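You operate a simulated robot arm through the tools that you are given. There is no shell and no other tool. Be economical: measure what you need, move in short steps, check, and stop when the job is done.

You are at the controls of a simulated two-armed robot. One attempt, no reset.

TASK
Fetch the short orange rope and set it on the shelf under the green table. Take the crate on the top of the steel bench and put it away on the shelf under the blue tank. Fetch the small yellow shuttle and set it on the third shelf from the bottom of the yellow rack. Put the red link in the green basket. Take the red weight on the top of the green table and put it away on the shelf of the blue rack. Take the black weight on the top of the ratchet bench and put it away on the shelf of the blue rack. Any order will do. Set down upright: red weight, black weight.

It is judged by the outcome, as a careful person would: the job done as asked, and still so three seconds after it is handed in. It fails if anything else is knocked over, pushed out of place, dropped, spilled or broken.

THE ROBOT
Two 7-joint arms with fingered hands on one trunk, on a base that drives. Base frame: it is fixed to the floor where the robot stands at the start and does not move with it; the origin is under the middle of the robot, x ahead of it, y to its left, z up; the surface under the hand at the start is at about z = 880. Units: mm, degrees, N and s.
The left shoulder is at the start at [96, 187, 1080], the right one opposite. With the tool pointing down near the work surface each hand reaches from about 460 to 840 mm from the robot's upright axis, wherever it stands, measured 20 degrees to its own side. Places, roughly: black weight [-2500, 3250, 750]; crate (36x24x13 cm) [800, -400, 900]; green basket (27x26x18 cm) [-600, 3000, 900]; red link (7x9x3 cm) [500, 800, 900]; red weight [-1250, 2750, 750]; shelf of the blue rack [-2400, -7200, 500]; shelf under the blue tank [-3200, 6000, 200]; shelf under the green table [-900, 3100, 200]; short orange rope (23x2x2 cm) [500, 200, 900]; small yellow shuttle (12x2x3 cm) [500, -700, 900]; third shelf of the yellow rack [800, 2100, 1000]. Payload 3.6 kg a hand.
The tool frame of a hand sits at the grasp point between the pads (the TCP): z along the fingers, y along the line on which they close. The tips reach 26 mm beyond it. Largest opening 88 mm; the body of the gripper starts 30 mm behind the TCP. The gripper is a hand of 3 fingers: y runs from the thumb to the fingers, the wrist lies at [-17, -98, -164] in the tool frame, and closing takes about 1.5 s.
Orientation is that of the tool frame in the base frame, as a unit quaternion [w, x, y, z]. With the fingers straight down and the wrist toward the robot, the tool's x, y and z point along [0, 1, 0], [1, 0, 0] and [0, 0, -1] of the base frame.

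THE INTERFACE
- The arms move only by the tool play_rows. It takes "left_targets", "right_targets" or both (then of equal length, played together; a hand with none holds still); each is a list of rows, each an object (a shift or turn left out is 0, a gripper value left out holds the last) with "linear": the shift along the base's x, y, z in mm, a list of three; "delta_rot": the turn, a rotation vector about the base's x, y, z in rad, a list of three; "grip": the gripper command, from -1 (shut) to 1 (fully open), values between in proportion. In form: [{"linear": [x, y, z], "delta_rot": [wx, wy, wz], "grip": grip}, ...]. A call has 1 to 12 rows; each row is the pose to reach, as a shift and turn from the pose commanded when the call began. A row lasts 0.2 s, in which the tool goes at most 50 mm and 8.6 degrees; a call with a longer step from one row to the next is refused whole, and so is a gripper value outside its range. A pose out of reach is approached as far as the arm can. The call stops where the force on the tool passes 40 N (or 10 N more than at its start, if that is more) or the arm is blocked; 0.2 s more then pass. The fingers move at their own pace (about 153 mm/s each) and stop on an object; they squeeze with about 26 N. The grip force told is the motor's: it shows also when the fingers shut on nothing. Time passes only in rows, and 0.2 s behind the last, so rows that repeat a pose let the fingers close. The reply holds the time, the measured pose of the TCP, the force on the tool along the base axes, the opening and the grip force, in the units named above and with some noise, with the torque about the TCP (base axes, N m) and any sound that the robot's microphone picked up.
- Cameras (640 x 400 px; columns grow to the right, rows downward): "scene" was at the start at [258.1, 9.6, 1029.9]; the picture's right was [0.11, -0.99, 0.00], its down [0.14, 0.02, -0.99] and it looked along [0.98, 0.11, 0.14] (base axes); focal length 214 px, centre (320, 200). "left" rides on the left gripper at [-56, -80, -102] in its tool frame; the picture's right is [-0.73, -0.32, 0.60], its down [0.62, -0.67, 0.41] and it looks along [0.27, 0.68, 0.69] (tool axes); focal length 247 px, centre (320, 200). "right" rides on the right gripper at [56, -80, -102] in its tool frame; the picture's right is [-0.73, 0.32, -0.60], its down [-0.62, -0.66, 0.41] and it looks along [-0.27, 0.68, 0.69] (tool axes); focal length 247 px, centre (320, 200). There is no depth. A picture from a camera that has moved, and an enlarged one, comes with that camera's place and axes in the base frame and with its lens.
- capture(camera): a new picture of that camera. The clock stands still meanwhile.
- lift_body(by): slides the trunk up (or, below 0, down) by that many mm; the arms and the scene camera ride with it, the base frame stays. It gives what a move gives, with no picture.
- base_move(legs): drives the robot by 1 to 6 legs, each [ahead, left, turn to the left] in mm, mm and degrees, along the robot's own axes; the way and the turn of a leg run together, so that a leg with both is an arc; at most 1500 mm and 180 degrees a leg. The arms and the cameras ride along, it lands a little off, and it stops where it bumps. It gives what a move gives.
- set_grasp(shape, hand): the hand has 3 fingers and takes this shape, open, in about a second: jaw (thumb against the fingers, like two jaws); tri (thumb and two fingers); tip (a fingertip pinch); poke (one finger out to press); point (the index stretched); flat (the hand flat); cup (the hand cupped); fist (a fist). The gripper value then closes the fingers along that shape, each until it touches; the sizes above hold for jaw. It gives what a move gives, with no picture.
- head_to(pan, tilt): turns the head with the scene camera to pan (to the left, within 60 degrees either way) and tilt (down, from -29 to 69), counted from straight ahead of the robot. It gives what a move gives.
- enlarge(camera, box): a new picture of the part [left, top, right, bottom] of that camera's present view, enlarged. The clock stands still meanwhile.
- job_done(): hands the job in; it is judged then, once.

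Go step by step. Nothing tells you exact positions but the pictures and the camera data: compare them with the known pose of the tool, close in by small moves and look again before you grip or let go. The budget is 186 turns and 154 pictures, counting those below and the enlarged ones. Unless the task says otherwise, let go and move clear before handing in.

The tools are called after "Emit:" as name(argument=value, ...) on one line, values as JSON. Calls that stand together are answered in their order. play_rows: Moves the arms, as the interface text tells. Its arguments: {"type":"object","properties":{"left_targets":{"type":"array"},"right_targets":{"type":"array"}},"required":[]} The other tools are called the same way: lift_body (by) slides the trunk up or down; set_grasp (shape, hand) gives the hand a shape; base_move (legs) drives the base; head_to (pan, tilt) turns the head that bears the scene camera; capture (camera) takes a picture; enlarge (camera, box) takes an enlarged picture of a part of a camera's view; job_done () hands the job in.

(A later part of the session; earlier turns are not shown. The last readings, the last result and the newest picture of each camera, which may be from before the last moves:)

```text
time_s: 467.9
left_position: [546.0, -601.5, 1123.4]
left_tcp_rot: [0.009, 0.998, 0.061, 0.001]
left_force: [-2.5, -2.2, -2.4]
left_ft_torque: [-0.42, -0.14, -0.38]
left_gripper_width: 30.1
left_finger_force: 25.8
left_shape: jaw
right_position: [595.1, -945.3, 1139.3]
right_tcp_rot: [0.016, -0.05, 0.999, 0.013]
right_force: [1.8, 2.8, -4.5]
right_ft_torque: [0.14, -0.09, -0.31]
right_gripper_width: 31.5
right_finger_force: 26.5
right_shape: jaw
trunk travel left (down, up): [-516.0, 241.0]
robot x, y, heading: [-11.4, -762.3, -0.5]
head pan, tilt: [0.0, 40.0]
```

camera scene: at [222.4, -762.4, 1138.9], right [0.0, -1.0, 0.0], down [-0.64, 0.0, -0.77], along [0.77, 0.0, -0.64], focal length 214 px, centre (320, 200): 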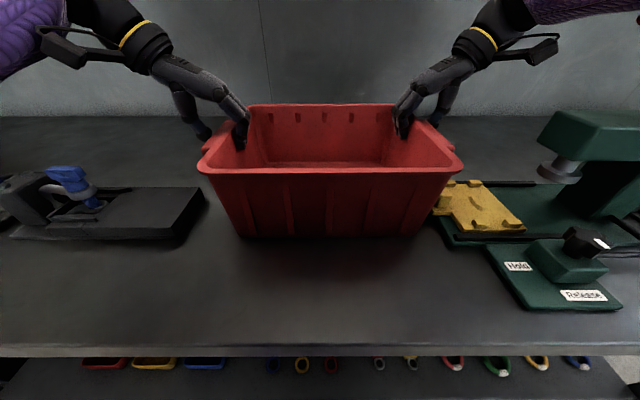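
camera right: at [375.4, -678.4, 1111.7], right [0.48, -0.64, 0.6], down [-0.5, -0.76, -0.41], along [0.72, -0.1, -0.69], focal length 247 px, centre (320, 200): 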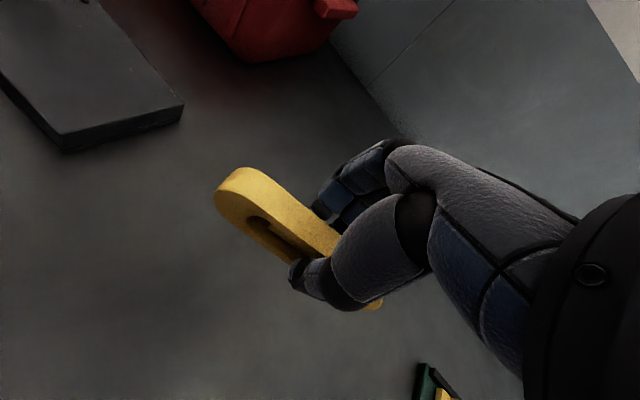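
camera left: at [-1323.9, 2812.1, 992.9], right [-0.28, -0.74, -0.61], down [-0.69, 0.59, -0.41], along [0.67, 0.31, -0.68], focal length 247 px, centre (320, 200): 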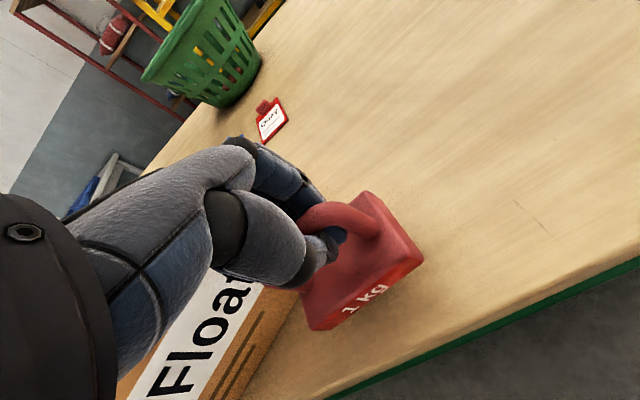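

The crate hangs between both hands at about 1.1 m. I drive toward the blue tank: back off, turn, and go to the west aisle entrance.

Emit:
base_move(legs=[[-690, 0, 0], [0, 0, 90.5], [1500, 0, 0], [650, 0, 0], [0, 1090, 0]])

```text
time_s: 491.0
left_position: [-1991.9, 1924.5, 1124.8]
left_tcp_rot: [0.006, 0.657, 0.754, 0.008]
left_force: [3.5, -1.4, -3.4]
left_ft_torque: [0.11, -0.35, -0.36]
left_gripper_width: 29.9
left_finger_force: 26.2
left_shape: jaw
right_position: [-1647.4, 1978.8, 1140.2]
right_tcp_rot: [-0.003, 0.746, -0.666, -0.022]
right_force: [-3.2, 1.2, -4.4]
right_ft_torque: [0.05, 0.19, -0.31]
right_gripper_width: 31.4
right_finger_force: 25.8
right_shape: jaw
trunk travel left (down, up): [-516.0, 241.0]
robot x, y, heading: [-1820.9, 1369.5, 90.4]
head pan, tilt: [0.0, 40.0]
```

Still held. I go up the aisle past the tables, then look for the tank.

Emit:
base_move(legs=[[1500, -25, -0.4], [1000, 0, 0]])

Emit:
head_to(pan=25, tilt=20)

Emit:
capture(camera="scene")

```text
refused: leg 1 is longer than a leg can be; nothing moved
```

```text
time_s: 491.9
left_position: [-1990.7, 1925.8, 1124.3]
left_tcp_rot: [0.006, 0.658, 0.753, 0.008]
left_force: [1.2, -1.3, -2.7]
left_ft_torque: [0.11, -0.3, -0.35]
left_gripper_width: 30.1
left_finger_force: 26.4
left_shape: jaw
right_position: [-1648.1, 1978.1, 1139.8]
right_tcp_rot: [-0.002, 0.746, -0.665, -0.023]
right_force: [-2.1, 1.4, -3.6]
right_ft_torque: [0.08, 0.24, -0.27]
right_gripper_width: 31.3
right_finger_force: 26.1
right_shape: jaw
trunk travel left (down, up): [-516.0, 241.0]
robot x, y, heading: [-1819.5, 1367.2, 90.5]
head pan, tilt: [25.0, 20.0]
```

```text
5 pictures are left
camera scene: at [-1862.4, 1591.9, 1295.7], right [0.9, 0.43, 0.0], down [0.15, -0.31, -0.94], along [-0.4, 0.85, -0.34], focal length 214 px, centre (320, 200)
```

scene: 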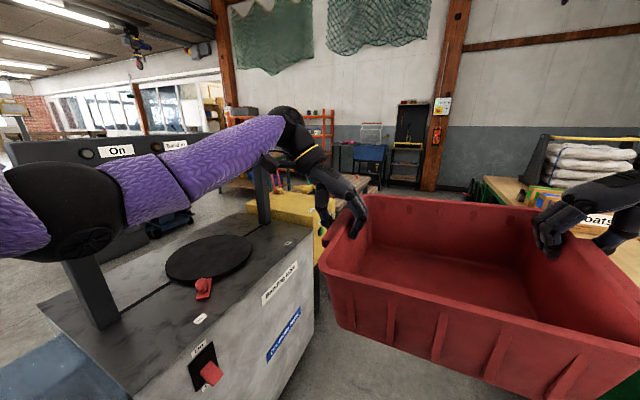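

The tank is visible ahead-left. I drive up the aisle (keeping a bit to the right of the banding machine) with legal leg lengths.

Emit:
base_move(legs=[[1450, -45, -0.5], [1050, 0, 0]])

Emit:
head_to(pan=22, tilt=10)

Emit:
capture(camera="scene")

```text
time_s: 504.2
left_position: [-1907.4, 4445.7, 1123.9]
left_tcp_rot: [0.006, 0.664, 0.748, 0.008]
left_force: [4.1, -2.1, -4.3]
left_ft_torque: [0.13, -0.33, -0.35]
left_gripper_width: 30.1
left_finger_force: 25.5
left_shape: jaw
right_position: [-1565.0, 4491.6, 1139.0]
right_tcp_rot: [-0.002, 0.741, -0.672, -0.021]
right_force: [-3.4, 1.2, -4.0]
right_ft_torque: [0.06, 0.24, -0.25]
right_gripper_width: 31.3
right_finger_force: 26.2
right_shape: jaw
trunk travel left (down, up): [-516.0, 241.0]
robot x, y, heading: [-1751.7, 3891.8, 89.6]
head pan, tilt: [25.0, 20.0]
```

```text
time_s: 504.9
left_position: [-1909.6, 4444.2, 1124.1]
left_tcp_rot: [0.006, 0.665, 0.747, 0.008]
left_force: [1.9, -1.1, -2.7]
left_ft_torque: [0.11, -0.26, -0.33]
left_gripper_width: 30.0
left_finger_force: 25.5
left_shape: jaw
right_position: [-1566.5, 4490.8, 1139.3]
right_tcp_rot: [-0.002, 0.741, -0.672, -0.022]
right_force: [-0.1, 1.2, -3.4]
right_ft_torque: [0.07, 0.22, -0.26]
right_gripper_width: 31.2
right_finger_force: 26.0
right_shape: jaw
trunk travel left (down, up): [-516.0, 241.0]
robot x, y, heading: [-1753.0, 3886.6, 89.4]
head pan, tilt: [22.0, 10.0]
```

```text
4 pictures are left
camera scene: at [-1782.4, 4110.6, 1312.0], right [0.93, 0.37, 0.0], down [0.06, -0.16, -0.98], along [-0.36, 0.92, -0.17], focal length 214 px, centre (320, 200)
```

scene: 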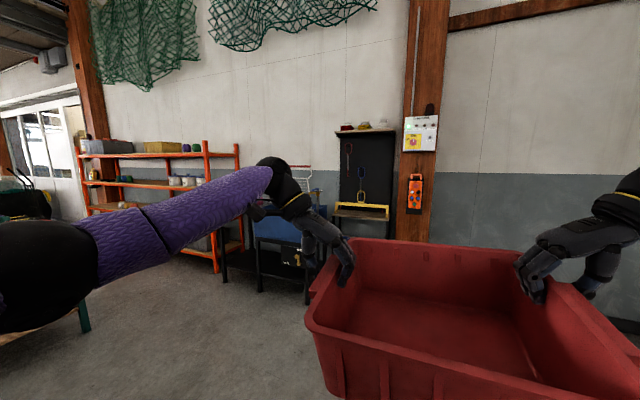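

The tank stand is at about y 5770, left of me. I move up and left to stand in front of it, lower the trunk fully, and take a look under it.

Emit:
base_move(legs=[[500, 0, 0.6], [0, 1200, 0]])

Emit:
lift_body(by=-400)

Emit:
head_to(pan=20, tilt=15)

Emit:
capture(camera="scene")

```text
time_s: 510.7
left_position: [-2430.6, 4959.1, 1120.9]
left_tcp_rot: [0.009, 0.626, 0.78, 0.008]
left_force: [0.8, -1.4, -3.5]
left_ft_torque: [0.15, -0.24, -0.28]
left_gripper_width: 29.5
left_finger_force: 26.3
left_shape: jaw
right_position: [-2095.1, 5040.8, 1136.7]
right_tcp_rot: [-0.001, 0.773, -0.634, -0.019]
right_force: [-1.6, 1.6, -5.0]
right_ft_torque: [0.03, 0.16, -0.25]
right_gripper_width: 30.9
right_finger_force: 26.1
right_shape: jaw
trunk travel left (down, up): [-516.0, 241.0]
robot x, y, heading: [-2218.0, 4420.8, 95.3]
head pan, tilt: [22.0, 10.0]
stopped in leg 2: the robot was blocked; the commanded pose is now the measured one
```

```text
time_s: 513.8
left_position: [-2424.2, 4955.9, 753.9]
left_tcp_rot: [0.011, 0.628, 0.778, 0.005]
left_force: [15.4, 4.6, -14.4]
left_ft_torque: [-0.12, 0.61, 0.08]
left_gripper_width: 33.2
left_finger_force: 26.1
left_shape: jaw
right_position: [-2104.5, 5055.1, 637.4]
right_tcp_rot: [0.099, 0.77, -0.627, 0.058]
right_force: [-16.3, -5.3, 8.0]
right_ft_torque: [-0.1, 0.96, 0.03]
right_gripper_width: 35.5
right_finger_force: 25.9
right_shape: jaw
trunk travel left (down, up): [-153.0, 604.0]
robot x, y, heading: [-2218.8, 4416.5, 95.2]
head pan, tilt: [22.0, 10.0]
stopped: the force on the tool passed its limit at 41 N (the readings are from after the stop); the commanded pose is now the measured one
```

```text
time_s: 514.5
left_position: [-2423.6, 4956.9, 755.6]
left_tcp_rot: [0.01, 0.628, 0.778, 0.004]
left_force: [24.1, 6.9, -20.0]
left_ft_torque: [-0.21, 0.67, 0.07]
left_gripper_width: 33.2
left_finger_force: 26.1
left_shape: jaw
right_position: [-2103.2, 5055.6, 637.3]
right_tcp_rot: [0.1, 0.769, -0.629, 0.059]
right_force: [-23.5, -7.1, 11.5]
right_ft_torque: [-0.22, 1.25, 0.08]
right_gripper_width: 36.2
right_finger_force: 26.2
right_shape: jaw
trunk travel left (down, up): [-153.0, 604.0]
robot x, y, heading: [-2215.3, 4420.9, 95.3]
head pan, tilt: [20.0, 15.0]
```

```text
3 pictures are left
camera scene: at [-2270.5, 4690.0, 914.3], right [0.9, 0.43, 0.0], down [0.11, -0.23, -0.97], along [-0.41, 0.87, -0.26], focal length 214 px, centre (320, 200)
```

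scene: 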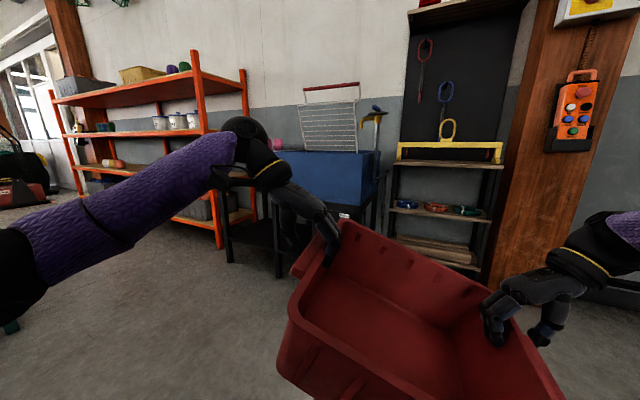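

The right arm sagged while lowering and the crate tilted. I bring the right hand back up to level it, with the left hand still.

Emit:
play_rows(right_targets=[{"linear": [4, -4, 33], "delta_rot": [0.06, 0, 0]}, {"linear": [8, -8, 66], "delta_rot": [0.12, 0, 0]}, {"linear": [12, -12, 100], "delta_rot": [0.18, 0, 0]}, {"linear": [16, -15, 130], "delta_rot": [0.237, 0, 0]}, {"linear": [16, -15, 130], "delta_rot": [0.237, 0, 0]}])

```text
time_s: 515.6
left_position: [-2423.5, 4958.5, 758.4]
left_tcp_rot: [0.01, 0.625, 0.78, 0.012]
left_force: [31.3, 23.3, -3.7]
left_ft_torque: [0.44, -0.36, 1.15]
left_gripper_width: 38.3
left_finger_force: 25.9
left_shape: jaw
right_position: [-2092.8, 5125.9, 749.5]
right_tcp_rot: [0.009, 0.778, -0.627, -0.013]
right_force: [-31.0, -22.7, -2.1]
right_ft_torque: [-0.33, 0.32, 1.28]
right_gripper_width: 42.6
right_finger_force: 26.0
right_shape: jaw
right hand out of reach, approached as far as the arm can: row 1, 2, 3, 4, 5
trunk travel left (down, up): [-153.0, 604.0]
robot x, y, heading: [-2213.7, 4419.8, 95.4]
head pan, tilt: [20.0, 15.0]
```

The right hand is level again but cannot come nearer, which stretches the grip. I bring the left hand forward 80 mm to match.

Emit:
play_rows(left_targets=[{"linear": [0, 25, 0]}, {"linear": [0, 50, 0]}, {"linear": [0, 70, 0]}, {"linear": [0, 85, 0]}, {"linear": [0, 85, 0]}])

```text
time_s: 516.9
left_position: [-2427.6, 5042.1, 755.2]
left_tcp_rot: [0.009, 0.627, 0.779, 0.003]
left_force: [-2.0, -2.5, -3.1]
left_ft_torque: [-0.21, 0.17, -0.4]
left_gripper_width: 32.1
left_finger_force: 26.2
left_shape: jaw
right_position: [-2086.6, 5128.0, 749.5]
right_tcp_rot: [0.004, 0.774, -0.633, -0.011]
right_force: [0.9, 2.6, -3.8]
right_ft_torque: [0.25, -0.27, -0.39]
right_gripper_width: 35.4
right_finger_force: 26.2
right_shape: jaw
trunk travel left (down, up): [-153.0, 604.0]
robot x, y, heading: [-2213.9, 4419.4, 95.5]
head pan, tilt: [20.0, 15.0]
```

The strain is gone and the crate is level again. Pallets blocked the base on the left, so I go forward past them, straighten, and then move left in front of the tank.

Emit:
base_move(legs=[[400, 0, -5.4], [0, 560, 0]])

```text
time_s: 522.1
left_position: [-2946.6, 5457.6, 754.9]
left_tcp_rot: [0.011, 0.661, 0.751, 0.004]
left_force: [-4.1, -3.5, -4.0]
left_ft_torque: [-0.19, 0.32, -0.42]
left_gripper_width: 31.2
left_finger_force: 25.6
left_shape: jaw
right_position: [-2600.8, 5511.8, 750.7]
right_tcp_rot: [0.003, 0.746, -0.666, -0.012]
right_force: [3.1, 3.4, -3.0]
right_ft_torque: [0.14, -0.31, -0.33]
right_gripper_width: 33.4
right_finger_force: 26.1
right_shape: jaw
trunk travel left (down, up): [-153.0, 604.0]
robot x, y, heading: [-2789.5, 4816.7, 90.4]
head pan, tilt: [20.0, 15.0]
```

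In front of the tank now. I lower the trunk in two steps, watching that both hands stay level.

Emit:
lift_body(by=-75)

```text
time_s: 523.2
left_position: [-2946.0, 5454.6, 681.0]
left_tcp_rot: [0.01, 0.661, 0.75, 0.004]
left_force: [10.6, -0.8, -9.7]
left_ft_torque: [-0.34, 0.68, -0.32]
left_gripper_width: 37.2
left_finger_force: 25.8
left_shape: jaw
right_position: [-2602.1, 5520.2, 623.9]
right_tcp_rot: [0.04, 0.746, -0.664, 0.018]
right_force: [-11.0, 0.9, 3.1]
right_ft_torque: [0.03, 0.74, -0.32]
right_gripper_width: 31.9
right_finger_force: 25.7
right_shape: jaw
trunk travel left (down, up): [-78.0, 679.0]
robot x, y, heading: [-2785.4, 4819.1, 90.4]
head pan, tilt: [20.0, 15.0]
```

The right hand sagged again by 52 mm; I re-level it.

Emit:
play_rows(right_targets=[{"linear": [0, 0, 20], "delta_rot": [0.03, 0, 0]}, {"linear": [0, 0, 40], "delta_rot": [0.06, 0, 0]}, {"linear": [0, 0, 56], "delta_rot": [0.09, 0, 0]}, {"linear": [0, 0, 56], "delta_rot": [0.09, 0, 0]}])

```text
time_s: 524.2
left_position: [-2945.9, 5455.9, 681.5]
left_tcp_rot: [0.011, 0.661, 0.75, 0.006]
left_force: [11.7, 3.6, -2.5]
left_ft_torque: [0.04, -0.28, 0.05]
left_gripper_width: 35.4
left_finger_force: 26.1
left_shape: jaw
right_position: [-2599.4, 5545.8, 672.3]
right_tcp_rot: [0.007, 0.747, -0.664, -0.01]
right_force: [-12.6, -3.1, -4.2]
right_ft_torque: [0.01, 0.13, 0.16]
right_gripper_width: 34.6
right_finger_force: 26.6
right_shape: jaw
right hand out of reach, approached as far as the arm can: row 1, 2, 3, 4
trunk travel left (down, up): [-78.0, 679.0]
robot x, y, heading: [-2789.0, 4818.5, 90.3]
head pan, tilt: [20.0, 15.0]
```

I test bringing both hands nearer by 50 mm to see which way the right arm is limited.

Emit:
play_rows(left_targets=[{"linear": [0, -10, 0]}, {"linear": [0, -20, 0]}, {"linear": [0, -30, 0]}, {"linear": [0, -30, 0]}], right_targets=[{"linear": [0, -20, 0]}, {"linear": [0, -35, 0]}, {"linear": [0, -50, 0]}, {"linear": [0, -50, 0]}])

```text
time_s: 525.2
left_position: [-2944.2, 5425.2, 681.3]
left_tcp_rot: [0.01, 0.66, 0.751, 0.007]
left_force: [25.0, 13.0, -5.4]
left_ft_torque: [0.18, -0.29, 0.65]
left_gripper_width: 37.6
left_finger_force: 25.5
left_shape: jaw
right_position: [-2600.5, 5544.9, 666.6]
right_tcp_rot: [0.009, 0.748, -0.663, -0.011]
right_force: [-24.2, -12.6, -1.7]
right_ft_torque: [-0.22, 0.58, 0.8]
right_gripper_width: 37.1
right_finger_force: 26.5
right_shape: jaw
right hand out of reach, approached as far as the arm can: row 1, 2, 3, 4
trunk travel left (down, up): [-78.0, 679.0]
robot x, y, heading: [-2789.6, 4818.4, 90.5]
head pan, tilt: [20.0, 15.0]
```

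The right arm is limited by its wrist yaw. I rotate the crate and both hands together by about 11 degrees clockwise, which frees it.

Emit:
play_rows(left_targets=[{"linear": [-2, 10, 0], "delta_rot": [0, 0, -0.05]}, {"linear": [-4, 22, 0], "delta_rot": [0, 0, -0.1]}, {"linear": [-6, 34, 0], "delta_rot": [0, 0, -0.15]}, {"linear": [-8, 45, 0], "delta_rot": [0, 0, -0.2]}, {"linear": [-8, 45, 0], "delta_rot": [0, 0, -0.2]}], right_targets=[{"linear": [2, 40, 0], "delta_rot": [0, 0, -0.05]}, {"linear": [4, 32, 2], "delta_rot": [0, 0, -0.1]}, {"linear": [6, 24, 4], "delta_rot": [0, 0, -0.15]}, {"linear": [8, 16, 6], "delta_rot": [0, 0, -0.2]}, {"linear": [8, 16, 8], "delta_rot": [0, 0, -0.2]}])

```text
time_s: 526.5
left_position: [-2949.7, 5473.9, 681.9]
left_tcp_rot: [0.011, 0.732, 0.681, 0.009]
left_force: [35.5, 17.8, -5.1]
left_ft_torque: [0.3, -0.53, 1.43]
left_gripper_width: 39.2
left_finger_force: 26.0
left_shape: jaw
right_position: [-2595.7, 5564.1, 677.0]
right_tcp_rot: [-0.012, -0.682, 0.731, 0.012]
right_force: [-34.9, -17.7, -2.3]
right_ft_torque: [-0.36, 0.73, 1.55]
right_gripper_width: 38.9
right_finger_force: 26.2
right_shape: jaw
right hand out of reach, approached as far as the arm can: row 1, 2, 3, 4, 5
trunk travel left (down, up): [-78.0, 679.0]
robot x, y, heading: [-2788.5, 4815.5, 90.2]
head pan, tilt: [20.0, 15.0]
```

The right arm's posture is unsuitable for low reaching, so I will set the crate down on a free part of the green table, reset the right arm, and regrip. First I relieve the strain and raise the trunk again.

Emit:
play_rows(left_targets=[{"linear": [7, 10, 0]}, {"linear": [14, 20, 0]}, {"linear": [16, 25, 0]}, {"linear": [16, 25, 0]}])

Emit:
lift_body(by=200)

```text
time_s: 527.5
left_position: [-2938.9, 5497.6, 680.6]
left_tcp_rot: [0.011, 0.732, 0.681, 0.003]
left_force: [10.6, 5.6, -4.0]
left_ft_torque: [0.14, -0.11, 0.5]
left_gripper_width: 36.5
left_finger_force: 25.7
left_shape: jaw
right_position: [-2588.0, 5566.2, 676.2]
right_tcp_rot: [-0.005, -0.678, 0.735, 0.01]
right_force: [-10.6, -5.6, -3.1]
right_ft_torque: [-0.13, 0.22, 0.65]
right_gripper_width: 36.6
right_finger_force: 25.8
right_shape: jaw
trunk travel left (down, up): [-78.0, 679.0]
robot x, y, heading: [-2789.7, 4818.8, 90.2]
head pan, tilt: [20.0, 15.0]
```

```text
time_s: 529.6
left_position: [-2936.3, 5484.5, 931.2]
left_tcp_rot: [-0.019, 0.732, 0.68, 0.034]
left_force: [20.9, 5.5, 6.0]
left_ft_torque: [0.16, -1.04, 0.49]
left_gripper_width: 34.0
left_finger_force: 26.2
left_shape: jaw
right_position: [-2589.8, 5525.2, 1015.4]
right_tcp_rot: [0.069, -0.675, 0.729, 0.093]
right_force: [-20.6, -5.0, -13.3]
right_ft_torque: [-0.37, -0.64, 0.76]
right_gripper_width: 40.9
right_finger_force: 25.8
right_shape: jaw
trunk travel left (down, up): [-278.0, 479.0]
robot x, y, heading: [-2786.6, 4814.8, 90.2]
head pan, tilt: [20.0, 15.0]
```

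The right hand rose more than the left; I level it again.

Emit:
play_rows(right_targets=[{"linear": [0, 5, -20], "delta_rot": [-0.06, 0, 0]}, {"linear": [0, 10, -40], "delta_rot": [-0.12, 0, 0]}, {"linear": [0, 15, -60], "delta_rot": [-0.18, 0, 0]}, {"linear": [0, 20, -76], "delta_rot": [-0.236, 0, 0]}, {"linear": [0, 20, -76], "delta_rot": [-0.236, 0, 0]}])

```text
time_s: 530.8
left_position: [-2937.6, 5483.1, 931.1]
left_tcp_rot: [-0.02, 0.732, 0.68, 0.031]
left_force: [4.0, -0.7, -5.8]
left_ft_torque: [-0.15, 0.44, -0.37]
left_gripper_width: 34.8
left_finger_force: 26.8
left_shape: jaw
right_position: [-2583.6, 5487.8, 946.0]
right_tcp_rot: [-0.009, -0.676, 0.736, 0.007]
right_force: [-3.6, 1.9, -1.3]
right_ft_torque: [0.15, 0.19, -0.14]
right_gripper_width: 32.4
right_finger_force: 25.9
right_shape: jaw
right hand out of reach, approached as far as the arm can: row 1, 2, 3, 4, 5
trunk travel left (down, up): [-278.0, 479.0]
robot x, y, heading: [-2791.8, 4817.9, 90.1]
head pan, tilt: [20.0, 15.0]
```

Now both hands are nearly symmetric. I raise the trunk for transport to the nearby ratchet bench's empty square, where I can set the crate down temporarily.

Emit:
lift_body(by=180)

```text
time_s: 532.8
left_position: [-2938.6, 5459.9, 1180.1]
left_tcp_rot: [-0.061, 0.73, 0.677, 0.069]
left_force: [1.7, -1.2, -5.3]
left_ft_torque: [-0.24, 0.49, -0.3]
left_gripper_width: 34.4
left_finger_force: 25.9
left_shape: jaw
right_position: [-2585.2, 5462.7, 1193.7]
right_tcp_rot: [0.027, -0.676, 0.735, 0.048]
right_force: [-1.6, 1.1, -2.4]
right_ft_torque: [0.06, 0.14, -0.15]
right_gripper_width: 32.3
right_finger_force: 26.5
right_shape: jaw
trunk travel left (down, up): [-458.0, 299.0]
robot x, y, heading: [-2789.9, 4821.3, 90.3]
head pan, tilt: [20.0, 15.0]
```

Both hands stayed level. I drive to the ratchet bench, facing it.

Emit:
base_move(legs=[[0, -1040, 0], [-1440, 0, 0], [0, 0, 90]])

```text
time_s: 548.9
left_position: [-2381.1, 3224.0, 1179.4]
left_tcp_rot: [-0.093, 0.029, 0.995, 0.004]
left_force: [1.5, 2.4, -5.1]
left_ft_torque: [-0.31, -0.17, -0.28]
left_gripper_width: 34.4
left_finger_force: 26.4
left_shape: jaw
right_position: [-2389.7, 3576.6, 1193.9]
right_tcp_rot: [0.015, 0.998, -0.033, -0.054]
right_force: [-1.3, -2.8, -1.6]
right_ft_torque: [-0.11, 0.04, -0.08]
right_gripper_width: 32.6
right_finger_force: 26.0
right_shape: jaw
trunk travel left (down, up): [-458.0, 299.0]
robot x, y, heading: [-1737.7, 3380.8, -178.7]
head pan, tilt: [20.0, 15.0]
```

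I move forward 125 mm over the empty square and lower the trunk stepwise.

Emit:
base_move(legs=[[125, 12, -1.3]])

Emit:
lift_body(by=-150)

```text
time_s: 550.1
left_position: [-2508.7, 3223.3, 1179.1]
left_tcp_rot: [-0.091, 0.039, 0.995, 0.006]
left_force: [1.4, 3.1, -4.3]
left_ft_torque: [-0.31, -0.15, -0.35]
left_gripper_width: 34.0
left_finger_force: 25.5
left_shape: jaw
right_position: [-2510.4, 3576.3, 1194.0]
right_tcp_rot: [0.015, 0.998, -0.043, -0.053]
right_force: [-0.9, -4.4, -1.6]
right_ft_torque: [-0.14, 0.04, -0.07]
right_gripper_width: 32.3
right_finger_force: 25.9
right_shape: jaw
trunk travel left (down, up): [-458.0, 299.0]
robot x, y, heading: [-1866.4, 3368.3, -179.9]
head pan, tilt: [20.0, 15.0]
```

```text
time_s: 551.9
left_position: [-2506.0, 3222.5, 1029.0]
left_tcp_rot: [-0.092, 0.04, 0.995, 0.005]
left_force: [2.1, 3.4, -4.5]
left_ft_torque: [-0.26, -0.14, -0.31]
left_gripper_width: 34.1
left_finger_force: 26.3
left_shape: jaw
right_position: [-2509.1, 3575.9, 1044.4]
right_tcp_rot: [0.015, 0.998, -0.043, -0.054]
right_force: [-0.7, -3.4, -3.1]
right_ft_torque: [-0.1, 0.04, -0.09]
right_gripper_width: 32.1
right_finger_force: 25.7
right_shape: jaw
trunk travel left (down, up): [-308.0, 449.0]
robot x, y, heading: [-1865.1, 3370.8, -179.8]
head pan, tilt: [20.0, 15.0]
```

Now the lowering is clean. I continue down to contact.

Emit:
lift_body(by=-115)

Emit:
lift_body(by=-15)

```text
time_s: 553.3
left_position: [-2506.0, 3222.0, 914.7]
left_tcp_rot: [-0.093, 0.038, 0.995, 0.006]
left_force: [0.5, 6.8, 1.8]
left_ft_torque: [0.04, -0.2, -0.3]
left_gripper_width: 34.1
left_finger_force: 25.7
left_shape: jaw
right_position: [-2507.5, 3575.5, 928.7]
right_tcp_rot: [0.014, 0.998, -0.042, -0.053]
right_force: [-0.6, -8.8, -3.1]
right_ft_torque: [-0.28, -0.13, -0.15]
right_gripper_width: 32.0
right_finger_force: 26.2
right_shape: jaw
trunk travel left (down, up): [-193.0, 564.0]
robot x, y, heading: [-1866.3, 3367.7, -179.9]
head pan, tilt: [20.0, 15.0]
```

```text
time_s: 554.0
left_position: [-2507.0, 3222.6, 901.4]
left_tcp_rot: [-0.094, 0.038, 0.995, 0.007]
left_force: [-2.7, 8.8, 9.5]
left_ft_torque: [0.32, -0.11, -0.22]
left_gripper_width: 35.1
left_finger_force: 25.9
left_shape: jaw
right_position: [-2509.1, 3576.5, 914.5]
right_tcp_rot: [0.015, 0.997, -0.043, -0.054]
right_force: [-2.2, -6.1, -2.4]
right_ft_torque: [-0.26, -0.16, -0.15]
right_gripper_width: 31.7
right_finger_force: 25.6
right_shape: jaw
trunk travel left (down, up): [-178.0, 579.0]
robot x, y, heading: [-1862.2, 3365.9, -179.5]
head pan, tilt: [20.0, 15.0]
```

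The left end rests. I lower the right hand 12 mm, then open both hands and rise.

Emit:
play_rows(right_targets=[{"linear": [0, 0, -5]}, {"linear": [0, 0, -9]}, {"linear": [0, 0, -12]}])

Emit:
play_rows(left_targets=[{"grip": 0}, {"grip": 1}, {"grip": 1}, {"grip": 1}, {"linear": [0, 0, 20]}, {"linear": [0, 0, 50]}, {"linear": [0, 0, 90]}, {"linear": [0, 0, 130]}], right_targets=[{"grip": 0}, {"grip": 1}, {"grip": 1}, {"grip": 1}, {"linear": [0, 0, 20]}, {"linear": [0, 0, 50]}, {"linear": [0, 0, 90]}, {"linear": [0, 0, 130]}])

```text
time_s: 554.8
left_position: [-2505.6, 3223.7, 901.0]
left_tcp_rot: [-0.093, 0.039, 0.995, 0.005]
left_force: [-1.8, 10.7, 9.0]
left_ft_torque: [0.18, -0.13, -0.25]
left_gripper_width: 35.3
left_finger_force: 26.2
left_shape: jaw
right_position: [-2507.4, 3576.0, 906.0]
right_tcp_rot: [0.016, 0.997, -0.043, -0.056]
right_force: [-2.5, -2.8, 10.8]
right_ft_torque: [-0.5, -0.14, -0.18]
right_gripper_width: 31.2
right_finger_force: 26.2
right_shape: jaw
trunk travel left (down, up): [-178.0, 579.0]
robot x, y, heading: [-1867.9, 3368.6, -180.0]
head pan, tilt: [20.0, 15.0]
```

```text
time_s: 556.6
left_position: [-2504.6, 3222.1, 1029.8]
left_tcp_rot: [-0.093, 0.038, 0.995, 0.007]
left_force: [-0.1, -0.3, 0.4]
left_ft_torque: [0.04, 0.01, 0.0]
left_gripper_width: 87.9
left_finger_force: 0.0
left_shape: jaw
right_position: [-2508.2, 3576.2, 1032.8]
right_tcp_rot: [0.015, 0.998, -0.042, -0.054]
right_force: [0.4, -0.2, -0.1]
right_ft_torque: [0.03, 0.03, 0.01]
right_gripper_width: 87.9
right_finger_force: 0.1
right_shape: jaw
trunk travel left (down, up): [-178.0, 579.0]
robot x, y, heading: [-1865.8, 3369.8, -179.9]
head pan, tilt: [20.0, 15.0]
```

The crate stands on the bench. I move to open floor to test and reset the arm posture for low reaching.

Emit:
base_move(legs=[[-150, 0, 0], [0, -1430, 0]])

Emit:
lift_body(by=-175)

Emit:
play_rows(left_targets=[{"linear": [15, 0, -40]}, {"linear": [30, 0, -80]}, {"linear": [45, 0, -120]}, {"linear": [60, 0, -160]}, {"linear": [75, 0, -200]}, {"linear": [90, 0, -240]}, {"linear": [90, 0, -280]}, {"linear": [90, 0, -320]}, {"linear": [90, 0, -360]}, {"linear": [90, 0, -400]}, {"linear": [90, 0, -440]}, {"linear": [90, 0, -480]}], right_targets=[{"linear": [15, 0, -40]}, {"linear": [30, 0, -80]}, {"linear": [45, 0, -120]}, {"linear": [60, 0, -160]}, {"linear": [75, 0, -200]}, {"linear": [90, 0, -240]}, {"linear": [90, 0, -280]}, {"linear": [90, 0, -320]}, {"linear": [90, 0, -360]}, {"linear": [90, 0, -400]}, {"linear": [90, 0, -440]}, {"linear": [90, 0, -480]}])

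```text
time_s: 564.5
left_position: [-2363.3, 4627.3, 1030.4]
left_tcp_rot: [-0.092, 0.036, 0.995, 0.005]
left_force: [0.0, 0.0, 0.0]
left_ft_torque: [0.0, 0.01, 0.0]
left_gripper_width: 87.5
left_finger_force: 0.1
left_shape: jaw
right_position: [-2369.9, 4981.0, 1032.0]
right_tcp_rot: [0.016, 0.998, -0.041, -0.053]
right_force: [-0.2, 0.0, 0.0]
right_ft_torque: [-0.05, 0.04, 0.03]
right_gripper_width: 87.9
right_finger_force: 0.1
right_shape: jaw
trunk travel left (down, up): [-178.0, 579.0]
robot x, y, heading: [-1724.6, 4779.5, -179.4]
head pan, tilt: [20.0, 15.0]
```

```text
time_s: 566.5
left_position: [-2364.0, 4626.9, 856.8]
left_tcp_rot: [-0.093, 0.036, 0.995, 0.006]
left_force: [-0.4, 0.3, 0.5]
left_ft_torque: [-0.01, 0.02, -0.02]
left_gripper_width: 87.8
left_finger_force: 0.0
left_shape: jaw
right_position: [-2369.5, 4980.0, 858.8]
right_tcp_rot: [0.015, 0.998, -0.04, -0.055]
right_force: [0.4, 0.1, 0.0]
right_ft_torque: [-0.02, -0.01, 0.03]
right_gripper_width: 88.1
right_finger_force: 0.0
right_shape: jaw
trunk travel left (down, up): [-3.0, 754.0]
robot x, y, heading: [-1726.2, 4773.3, -179.2]
head pan, tilt: [20.0, 15.0]
```

```text
time_s: 569.1
left_position: [-2274.3, 4627.6, 375.0]
left_tcp_rot: [-0.093, 0.036, 0.995, 0.006]
left_force: [-0.1, 0.5, 0.6]
left_ft_torque: [-0.01, 0.0, 0.01]
left_gripper_width: 87.7
left_finger_force: 0.0
left_shape: jaw
right_position: [-2279.3, 4979.4, 376.2]
right_tcp_rot: [0.014, 0.998, -0.04, -0.053]
right_force: [0.4, -0.2, -0.1]
right_ft_torque: [-0.01, 0.02, 0.02]
right_gripper_width: 87.7
right_finger_force: 0.0
right_shape: jaw
trunk travel left (down, up): [-3.0, 754.0]
robot x, y, heading: [-1725.1, 4775.7, -179.6]
head pan, tilt: [20.0, 15.0]
```

Both arms now reach low without trouble. I test the final pose too: 50 mm lower and 60 mm further out.

Emit:
play_rows(left_targets=[{"linear": [0, 0, -25]}, {"linear": [0, 0, -50]}, {"linear": [-30, 0, -55]}, {"linear": [-60, 0, -55]}], right_targets=[{"linear": [0, 0, -25]}, {"linear": [0, 0, -50]}, {"linear": [-30, 0, -55]}, {"linear": [-60, 0, -55]}])

```text
time_s: 570.1
left_position: [-2336.4, 4624.9, 319.6]
left_tcp_rot: [-0.092, 0.037, 0.995, 0.006]
left_force: [-0.6, 0.3, -0.7]
left_ft_torque: [0.03, -0.01, 0.02]
left_gripper_width: 87.8
left_finger_force: 0.0
left_shape: jaw
right_position: [-2340.1, 4981.1, 321.0]
right_tcp_rot: [0.014, 0.998, -0.041, -0.054]
right_force: [0.7, 0.0, -0.3]
right_ft_torque: [-0.01, 0.01, 0.0]
right_gripper_width: 87.8
right_finger_force: 0.0
right_shape: jaw
trunk travel left (down, up): [-3.0, 754.0]
robot x, y, heading: [-1724.4, 4775.5, -179.5]
head pan, tilt: [20.0, 15.0]
```

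The whole low pose is reachable. I return the hands up and drive back to the crate.

Emit:
play_rows(left_targets=[{"linear": [0, 0, 45]}, {"linear": [0, 0, 90]}, {"linear": [0, 0, 135]}, {"linear": [0, 0, 180]}, {"linear": [0, 0, 225]}, {"linear": [0, 0, 270]}, {"linear": [-5, 0, 315]}, {"linear": [-10, 0, 360]}, {"linear": [-15, 0, 405]}, {"linear": [-20, 0, 450]}, {"linear": [-25, 0, 495]}, {"linear": [-29, 0, 537]}], right_targets=[{"linear": [0, 0, 45]}, {"linear": [0, 0, 90]}, {"linear": [0, 0, 135]}, {"linear": [0, 0, 180]}, {"linear": [0, 0, 225]}, {"linear": [0, 0, 270]}, {"linear": [-5, 0, 315]}, {"linear": [-10, 0, 360]}, {"linear": [-15, 0, 405]}, {"linear": [-20, 0, 450]}, {"linear": [-25, 0, 495]}, {"linear": [-29, 0, 537]}])

Emit:
lift_body(by=190)

Emit:
base_move(legs=[[0, 1405, -0.3], [140, 0, 0]])

```text
time_s: 572.7
left_position: [-2363.9, 4627.2, 855.8]
left_tcp_rot: [-0.091, 0.037, 0.995, 0.005]
left_force: [0.4, 0.4, 0.7]
left_ft_torque: [0.02, 0.03, 0.0]
left_gripper_width: 87.4
left_finger_force: 0.2
left_shape: jaw
right_position: [-2367.3, 4979.4, 861.9]
right_tcp_rot: [0.013, 0.998, -0.04, -0.054]
right_force: [0.2, 0.0, -0.2]
right_ft_torque: [0.05, 0.0, 0.01]
right_gripper_width: 87.6
right_finger_force: 0.0
right_shape: jaw
trunk travel left (down, up): [-3.0, 754.0]
robot x, y, heading: [-1728.4, 4773.6, -179.5]
head pan, tilt: [20.0, 15.0]
```

```text
time_s: 574.8
left_position: [-2364.6, 4625.5, 1044.9]
left_tcp_rot: [-0.092, 0.035, 0.995, 0.004]
left_force: [0.1, -0.5, -0.6]
left_ft_torque: [-0.01, -0.01, 0.01]
left_gripper_width: 87.7
left_finger_force: 0.0
left_shape: jaw
right_position: [-2369.7, 4980.5, 1048.5]
right_tcp_rot: [0.014, 0.998, -0.04, -0.053]
right_force: [0.3, 0.9, 0.1]
right_ft_torque: [-0.02, 0.0, -0.01]
right_gripper_width: 87.6
right_finger_force: 0.2
right_shape: jaw
trunk travel left (down, up): [-193.0, 564.0]
robot x, y, heading: [-1726.5, 4777.4, -179.5]
head pan, tilt: [20.0, 15.0]
```

```text
time_s: 582.7
left_position: [-2490.2, 3217.9, 1047.1]
left_tcp_rot: [-0.092, 0.036, 0.995, 0.006]
left_force: [-0.4, 0.4, 0.3]
left_ft_torque: [0.01, 0.01, 0.0]
left_gripper_width: 87.8
left_finger_force: 0.1
left_shape: jaw
right_position: [-2495.5, 3573.1, 1048.6]
right_tcp_rot: [0.015, 0.998, -0.041, -0.053]
right_force: [-0.9, 0.1, 0.3]
right_ft_torque: [0.0, 0.03, 0.0]
right_gripper_width: 87.6
right_finger_force: 0.1
right_shape: jaw
trunk travel left (down, up): [-193.0, 564.0]
robot x, y, heading: [-1851.4, 3368.6, -179.5]
head pan, tilt: [20.0, 15.0]
```

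The hands are over the tabs within a few mm. I lower, close on the tabs and lift with the trunk.

Emit:
play_rows(left_targets=[{"linear": [-13, 5, -40]}, {"linear": [-13, 5, -80]}, {"linear": [-13, 5, -120]}, {"linear": [-13, 5, -145]}, {"linear": [-13, 5, -145], "grip": 0.2}, {"linear": [-13, 5, -145], "grip": -1}, {"linear": [-13, 5, -145], "grip": -1}, {"linear": [-13, 5, -145], "grip": -1}, {"linear": [-13, 5, -145], "grip": -1}], right_targets=[{"linear": [-13, 3, -40]}, {"linear": [-13, 3, -80]}, {"linear": [-13, 3, -120]}, {"linear": [-13, 3, -145]}, {"linear": [-13, 3, -145], "grip": 0.2}, {"linear": [-13, 3, -145], "grip": -1}, {"linear": [-13, 3, -145], "grip": -1}, {"linear": [-13, 3, -145], "grip": -1}, {"linear": [-13, 3, -145], "grip": -1}])

Emit:
lift_body(by=200)

```text
time_s: 584.7
left_position: [-2503.0, 3223.5, 901.5]
left_tcp_rot: [-0.093, 0.036, 0.995, 0.005]
left_force: [1.4, -0.1, 0.4]
left_ft_torque: [0.15, -0.02, -0.24]
left_gripper_width: 29.2
left_finger_force: 25.9
left_shape: jaw
right_position: [-2507.5, 3575.4, 902.2]
right_tcp_rot: [0.015, 0.998, -0.039, -0.053]
right_force: [-0.8, -1.1, -0.5]
right_ft_torque: [-0.13, 0.01, -0.17]
right_gripper_width: 27.7
right_finger_force: 26.6
right_shape: jaw
trunk travel left (down, up): [-193.0, 564.0]
robot x, y, heading: [-1849.0, 3367.1, -179.4]
head pan, tilt: [20.0, 15.0]
```

```text
time_s: 586.9
left_position: [-2502.9, 3224.5, 1100.8]
left_tcp_rot: [-0.092, 0.036, 0.995, 0.005]
left_force: [0.8, 0.4, -4.2]
left_ft_torque: [0.1, 0.03, -0.23]
left_gripper_width: 29.2
left_finger_force: 25.9
left_shape: jaw
right_position: [-2509.0, 3575.1, 1102.5]
right_tcp_rot: [0.014, 0.998, -0.04, -0.054]
right_force: [-1.3, -1.5, -3.9]
right_ft_torque: [-0.13, 0.08, -0.2]
right_gripper_width: 27.6
right_finger_force: 25.6
right_shape: jaw
trunk travel left (down, up): [-393.0, 364.0]
robot x, y, heading: [-1851.0, 3370.2, -179.7]
head pan, tilt: [20.0, 15.0]
```

The crate is level and balanced. I drive back to the front of the tank.

Emit:
base_move(legs=[[-100, 0, 0], [0, 0, -90.3], [1445, 0, 0], [0, 1040, 0]])

Emit:
lift_body(by=-390)

Emit:
head_to(pan=0, tilt=12)

```text
time_s: 603.7
left_position: [-2936.5, 5497.6, 1100.4]
left_tcp_rot: [-0.06, 0.733, 0.674, 0.07]
left_force: [1.5, -0.6, -3.3]
left_ft_torque: [0.02, -0.14, -0.29]
left_gripper_width: 28.8
left_finger_force: 26.0
left_shape: jaw
right_position: [-2584.3, 5498.3, 1104.5]
right_tcp_rot: [0.028, -0.674, 0.737, 0.049]
right_force: [-1.5, 1.8, -3.3]
right_ft_torque: [0.05, 0.18, -0.17]
right_gripper_width: 27.3
right_finger_force: 26.1
right_shape: jaw
trunk travel left (down, up): [-393.0, 364.0]
robot x, y, heading: [-2798.4, 4843.6, 89.8]
head pan, tilt: [20.0, 15.0]
```

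```text
time_s: 607.5
left_position: [-2934.8, 5496.2, 712.3]
left_tcp_rot: [-0.06, 0.733, 0.674, 0.069]
left_force: [2.9, -1.5, -3.1]
left_ft_torque: [0.02, -0.15, -0.29]
left_gripper_width: 29.0
left_finger_force: 25.8
left_shape: jaw
right_position: [-2583.9, 5498.6, 714.4]
right_tcp_rot: [0.029, -0.673, 0.737, 0.048]
right_force: [-2.1, 1.7, -4.1]
right_ft_torque: [0.08, 0.18, -0.23]
right_gripper_width: 27.9
right_finger_force: 26.1
right_shape: jaw
trunk travel left (down, up): [-3.0, 754.0]
robot x, y, heading: [-2795.9, 4840.4, 90.0]
head pan, tilt: [20.0, 15.0]
```

```text
time_s: 608.3
left_position: [-2936.4, 5496.7, 711.2]
left_tcp_rot: [-0.061, 0.734, 0.673, 0.069]
left_force: [2.3, -1.5, -3.3]
left_ft_torque: [0.03, -0.18, -0.28]
left_gripper_width: 29.1
left_finger_force: 26.2
left_shape: jaw
right_position: [-2585.0, 5499.2, 713.2]
right_tcp_rot: [0.027, -0.673, 0.738, 0.048]
right_force: [-1.7, 1.9, -3.9]
right_ft_torque: [0.11, 0.22, -0.2]
right_gripper_width: 27.7
right_finger_force: 26.7
right_shape: jaw
trunk travel left (down, up): [-3.0, 754.0]
robot x, y, heading: [-2800.3, 4844.9, 89.9]
head pan, tilt: [0.0, 12.0]
```

Level and balanced. I lower the crate with the arms to about z 420 and then look at the shelf.

Emit:
play_rows(left_targets=[{"linear": [0, -12, -35]}, {"linear": [0, -24, -70]}, {"linear": [0, -36, -105]}, {"linear": [0, -48, -140]}, {"linear": [0, -60, -175]}, {"linear": [0, -72, -210]}, {"linear": [0, -84, -245]}, {"linear": [0, -90, -280]}, {"linear": [0, -90, -295]}], right_targets=[{"linear": [0, -12, -35]}, {"linear": [0, -24, -70]}, {"linear": [0, -36, -105]}, {"linear": [0, -48, -140]}, {"linear": [0, -60, -175]}, {"linear": [0, -72, -210]}, {"linear": [0, -84, -245]}, {"linear": [0, -90, -280]}, {"linear": [0, -90, -295]}])

Emit:
capture(camera="scene")

```text
time_s: 610.3
left_position: [-2933.2, 5405.8, 416.3]
left_tcp_rot: [-0.061, 0.733, 0.674, 0.069]
left_force: [1.9, -1.5, -3.6]
left_ft_torque: [0.02, -0.13, -0.21]
left_gripper_width: 28.6
left_finger_force: 26.3
left_shape: jaw
right_position: [-2583.4, 5408.2, 418.1]
right_tcp_rot: [0.028, -0.673, 0.737, 0.049]
right_force: [-1.1, 0.6, -3.5]
right_ft_torque: [0.05, 0.2, -0.2]
right_gripper_width: 27.6
right_finger_force: 26.0
right_shape: jaw
trunk travel left (down, up): [-3.0, 754.0]
robot x, y, heading: [-2796.5, 4841.4, 90.1]
head pan, tilt: [0.0, 12.0]
```

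```text
2 pictures are left
camera scene: at [-2794.3, 5154.3, 757.2], right [1.0, 0.0, 0.0], down [0.0, -0.21, -0.98], along [0.0, 0.98, -0.21], focal length 214 px, centre (320, 200)
```

scene: 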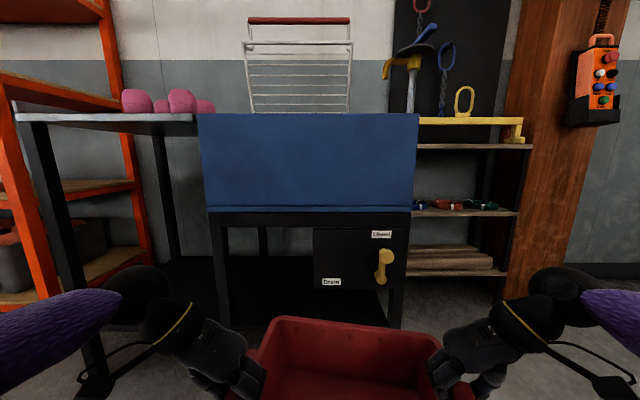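

The tank's bay has a valve panel hanging on its right side, and an orange post stands before the left bay. I check the clearance between the shelf and the panel's lower edge.

Emit:
enlarge(camera="scene", box=[30, 200, 430, 350])

```text
1.60 times, centred on (230, 275) of scene
camera zoom: at [-2794.3, 5154.3, 757.2], right [1.0, 0.0, 0.0], down [0.0, -0.21, -0.98], along [0.0, 0.98, -0.21], focal length 343 px, centre (464, 80)
```

zoom: 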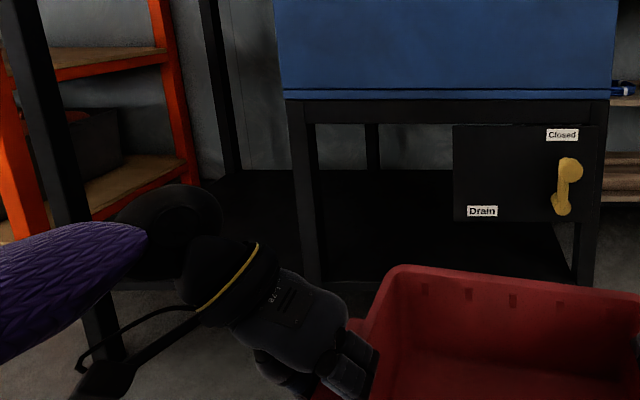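

The left bay (about 378 mm wide) is the clear one, but with this grip the hands would meet the legs before the crate reaches the shelf. I go back to the bench to regrip straighter and further back on the tabs. First arms and trunk up.

Emit:
play_rows(left_targets=[{"linear": [0, 0, 35]}, {"linear": [0, 6, 75]}, {"linear": [0, 18, 115]}, {"linear": [0, 30, 150]}, {"linear": [0, 42, 185]}, {"linear": [0, 54, 220]}, {"linear": [0, 66, 255]}, {"linear": [0, 80, 285]}, {"linear": [0, 90, 295]}], right_targets=[{"linear": [0, 0, 35]}, {"linear": [0, 6, 75]}, {"linear": [0, 18, 115]}, {"linear": [0, 30, 150]}, {"linear": [0, 42, 185]}, {"linear": [0, 54, 220]}, {"linear": [0, 66, 255]}, {"linear": [0, 80, 285]}, {"linear": [0, 90, 295]}])

Emit:
lift_body(by=390)

Emit:
base_move(legs=[[0, -1040, 0], [-1445, 0, 0], [0, 0, 90]])

```text
time_s: 612.3
left_position: [-2935.1, 5497.4, 711.3]
left_tcp_rot: [-0.06, 0.733, 0.674, 0.07]
left_force: [6.9, -1.7, -3.7]
left_ft_torque: [0.02, -0.24, -0.3]
left_gripper_width: 29.1
left_finger_force: 25.7
left_shape: jaw
right_position: [-2582.7, 5498.6, 713.4]
right_tcp_rot: [0.028, -0.674, 0.736, 0.049]
right_force: [-5.6, 1.8, -3.6]
right_ft_torque: [0.1, 0.28, -0.19]
right_gripper_width: 27.8
right_finger_force: 26.6
right_shape: jaw
trunk travel left (down, up): [-3.0, 754.0]
robot x, y, heading: [-2795.8, 4839.5, 89.8]
head pan, tilt: [0.0, 12.0]
```

```text
time_s: 616.0
left_position: [-2935.2, 5496.4, 1100.9]
left_tcp_rot: [-0.06, 0.733, 0.674, 0.069]
left_force: [0.9, -0.9, -4.1]
left_ft_torque: [0.01, -0.11, -0.3]
left_gripper_width: 28.9
left_finger_force: 25.9
left_shape: jaw
right_position: [-2584.6, 5499.7, 1104.7]
right_tcp_rot: [0.028, -0.673, 0.738, 0.048]
right_force: [-1.6, 0.9, -3.7]
right_ft_torque: [0.07, 0.22, -0.16]
right_gripper_width: 27.4
right_finger_force: 26.2
right_shape: jaw
trunk travel left (down, up): [-393.0, 364.0]
robot x, y, heading: [-2795.3, 4843.8, 89.9]
head pan, tilt: [0.0, 12.0]
```

```text
time_s: 631.9
left_position: [-2417.1, 3258.3, 1100.9]
left_tcp_rot: [-0.092, 0.038, 0.995, 0.006]
left_force: [1.8, 1.2, -3.4]
left_ft_torque: [0.11, 0.04, -0.29]
left_gripper_width: 28.7
left_finger_force: 25.6
left_shape: jaw
right_position: [-2423.9, 3609.5, 1103.8]
right_tcp_rot: [0.015, 0.998, -0.041, -0.053]
right_force: [-1.9, -1.5, -3.6]
right_ft_torque: [-0.19, 0.09, -0.19]
right_gripper_width: 27.5
right_finger_force: 26.5
right_shape: jaw
trunk travel left (down, up): [-393.0, 364.0]
robot x, y, heading: [-1766.6, 3400.5, -179.7]
head pan, tilt: [0.0, 12.0]
```

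Emit:
base_move(legs=[[85, 34, 0]])

Emit:
lift_body(by=-195)

Emit:
lift_body(by=-5)

```text
time_s: 633.0
left_position: [-2503.8, 3224.5, 1099.9]
left_tcp_rot: [-0.091, 0.037, 0.995, 0.006]
left_force: [1.2, 0.3, -4.2]
left_ft_torque: [0.12, 0.01, -0.25]
left_gripper_width: 29.0
left_finger_force: 25.7
left_shape: jaw
right_position: [-2510.1, 3576.5, 1102.6]
right_tcp_rot: [0.015, 0.998, -0.041, -0.053]
right_force: [-0.8, -0.8, -3.2]
right_ft_torque: [-0.23, 0.07, -0.15]
right_gripper_width: 27.5
right_finger_force: 26.4
right_shape: jaw
trunk travel left (down, up): [-393.0, 364.0]
robot x, y, heading: [-1848.3, 3369.5, -179.7]
head pan, tilt: [0.0, 12.0]
```

```text
time_s: 635.2
left_position: [-2502.1, 3224.3, 907.3]
left_tcp_rot: [-0.092, 0.037, 0.995, 0.006]
left_force: [2.0, -0.4, -2.1]
left_ft_torque: [0.15, -0.1, -0.27]
left_gripper_width: 28.8
left_finger_force: 26.2
left_shape: jaw
right_position: [-2507.1, 3575.4, 909.5]
right_tcp_rot: [0.016, 0.998, -0.041, -0.054]
right_force: [-0.6, -1.1, -2.6]
right_ft_torque: [-0.23, -0.07, -0.14]
right_gripper_width: 27.5
right_finger_force: 26.3
right_shape: jaw
trunk travel left (down, up): [-198.0, 559.0]
robot x, y, heading: [-1848.8, 3370.1, -179.8]
head pan, tilt: [0.0, 12.0]
```

```text
time_s: 635.7
left_position: [-2501.6, 3224.7, 901.3]
left_tcp_rot: [-0.092, 0.038, 0.995, 0.006]
left_force: [-0.5, 1.3, 0.1]
left_ft_torque: [0.18, -0.11, -0.21]
left_gripper_width: 28.8
left_finger_force: 25.7
left_shape: jaw
right_position: [-2507.2, 3574.0, 903.8]
right_tcp_rot: [0.014, 0.998, -0.041, -0.054]
right_force: [-1.0, -0.2, -2.2]
right_ft_torque: [-0.24, -0.08, -0.15]
right_gripper_width: 27.1
right_finger_force: 26.0
right_shape: jaw
trunk travel left (down, up): [-193.0, 564.0]
robot x, y, heading: [-1848.5, 3370.4, -179.6]
head pan, tilt: [0.0, 12.0]
```

The crate rests on the bench. I open, slide both hands back along the end walls to about 60 mm behind the crate's middle, and close again.

Emit:
play_rows(left_targets=[{"grip": 0.3}, {"grip": 1}, {"grip": 1}, {"grip": 1}, {"linear": [17, -3, 0]}, {"linear": [34, -5, 0]}, {"linear": [52, -8, 0]}, {"linear": [52, -8, 0], "grip": 0.2}, {"linear": [52, -8, 0], "grip": -1}, {"linear": [52, -8, 0], "grip": -1}, {"linear": [52, -8, 0], "grip": -1}, {"linear": [52, -8, 0], "grip": -1}], right_targets=[{"grip": 0.3}, {"grip": 1}, {"grip": 1}, {"grip": 1}, {"linear": [36, -6, 0]}, {"linear": [72, -12, 0]}, {"linear": [108, -17, 0]}, {"linear": [108, -17, 0], "grip": 0.2}, {"linear": [108, -17, 0], "grip": -1}, {"linear": [108, -17, 0], "grip": -1}, {"linear": [108, -17, 0], "grip": -1}, {"linear": [108, -17, 0], "grip": -1}])

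Emit:
lift_body(by=60)

```text
time_s: 638.3
left_position: [-2450.1, 3219.0, 901.6]
left_tcp_rot: [-0.092, 0.04, 0.995, 0.007]
left_force: [4.5, 23.9, 0.1]
left_ft_torque: [0.42, -0.05, -0.37]
left_gripper_width: 24.1
left_finger_force: 25.9
left_shape: jaw
right_position: [-2399.7, 3557.0, 904.2]
right_tcp_rot: [0.016, 0.998, -0.041, -0.054]
right_force: [-5.3, -22.0, -2.8]
right_ft_torque: [-0.42, 0.06, -0.23]
right_gripper_width: 15.1
right_finger_force: 25.8
right_shape: jaw
trunk travel left (down, up): [-193.0, 564.0]
robot x, y, heading: [-1847.9, 3367.8, -179.7]
head pan, tilt: [0.0, 12.0]
```

```text
time_s: 639.3
left_position: [-2450.5, 3218.6, 959.5]
left_tcp_rot: [-0.09, 0.04, 0.995, 0.007]
left_force: [4.6, 24.8, -4.2]
left_ft_torque: [0.28, -0.29, -0.36]
left_gripper_width: 24.8
left_finger_force: 25.8
left_shape: jaw
right_position: [-2400.0, 3558.1, 963.5]
right_tcp_rot: [0.016, 0.998, -0.04, -0.054]
right_force: [-6.3, -23.9, -3.9]
right_ft_torque: [-0.5, -0.03, -0.25]
right_gripper_width: 15.6
right_finger_force: 26.2
right_shape: jaw
trunk travel left (down, up): [-253.0, 504.0]
robot x, y, heading: [-1851.2, 3369.1, -179.6]
head pan, tilt: [0.0, 12.0]
```

Held with about 8 N total. I relieve the lateral strain and straighten the crate by moving the right hand forward 50 mm, then raise for transport.

Emit:
play_rows(left_targets=[{"linear": [0, 3, 0]}, {"linear": [0, 5, 0]}, {"linear": [0, 6, 0]}, {"linear": [0, 6, 0]}], right_targets=[{"linear": [-15, -2, 0]}, {"linear": [-30, -3, 0]}, {"linear": [-45, -3, 0]}, {"linear": [-50, -3, 0]}])

Emit:
lift_body(by=140)

```text
time_s: 640.3
left_position: [-2450.1, 3221.7, 959.9]
left_tcp_rot: [-0.092, 0.036, 0.995, 0.006]
left_force: [-0.8, 5.8, -2.5]
left_ft_torque: [0.16, 0.03, 0.14]
left_gripper_width: 20.3
left_finger_force: 26.0
left_shape: jaw
right_position: [-2448.9, 3557.1, 963.5]
right_tcp_rot: [0.014, 0.998, -0.04, -0.054]
right_force: [2.6, -6.8, -1.7]
right_ft_torque: [-0.16, -0.16, 0.24]
right_gripper_width: 13.8
right_finger_force: 25.8
right_shape: jaw
trunk travel left (down, up): [-253.0, 504.0]
robot x, y, heading: [-1849.7, 3367.5, -179.8]
head pan, tilt: [0.0, 12.0]
```

```text
time_s: 642.0
left_position: [-2450.4, 3222.9, 1100.2]
left_tcp_rot: [-0.091, 0.037, 0.995, 0.006]
left_force: [-0.7, 5.2, -3.9]
left_ft_torque: [0.14, -0.02, 0.12]
left_gripper_width: 19.2
left_finger_force: 26.1
left_shape: jaw
right_position: [-2450.0, 3556.0, 1103.3]
right_tcp_rot: [0.015, 0.998, -0.04, -0.053]
right_force: [0.9, -5.6, -4.2]
right_ft_torque: [-0.1, -0.25, 0.2]
right_gripper_width: 13.6
right_finger_force: 25.3
right_shape: jaw
trunk travel left (down, up): [-393.0, 364.0]
robot x, y, heading: [-1847.3, 3370.1, -179.6]
head pan, tilt: [0.0, 12.0]
```

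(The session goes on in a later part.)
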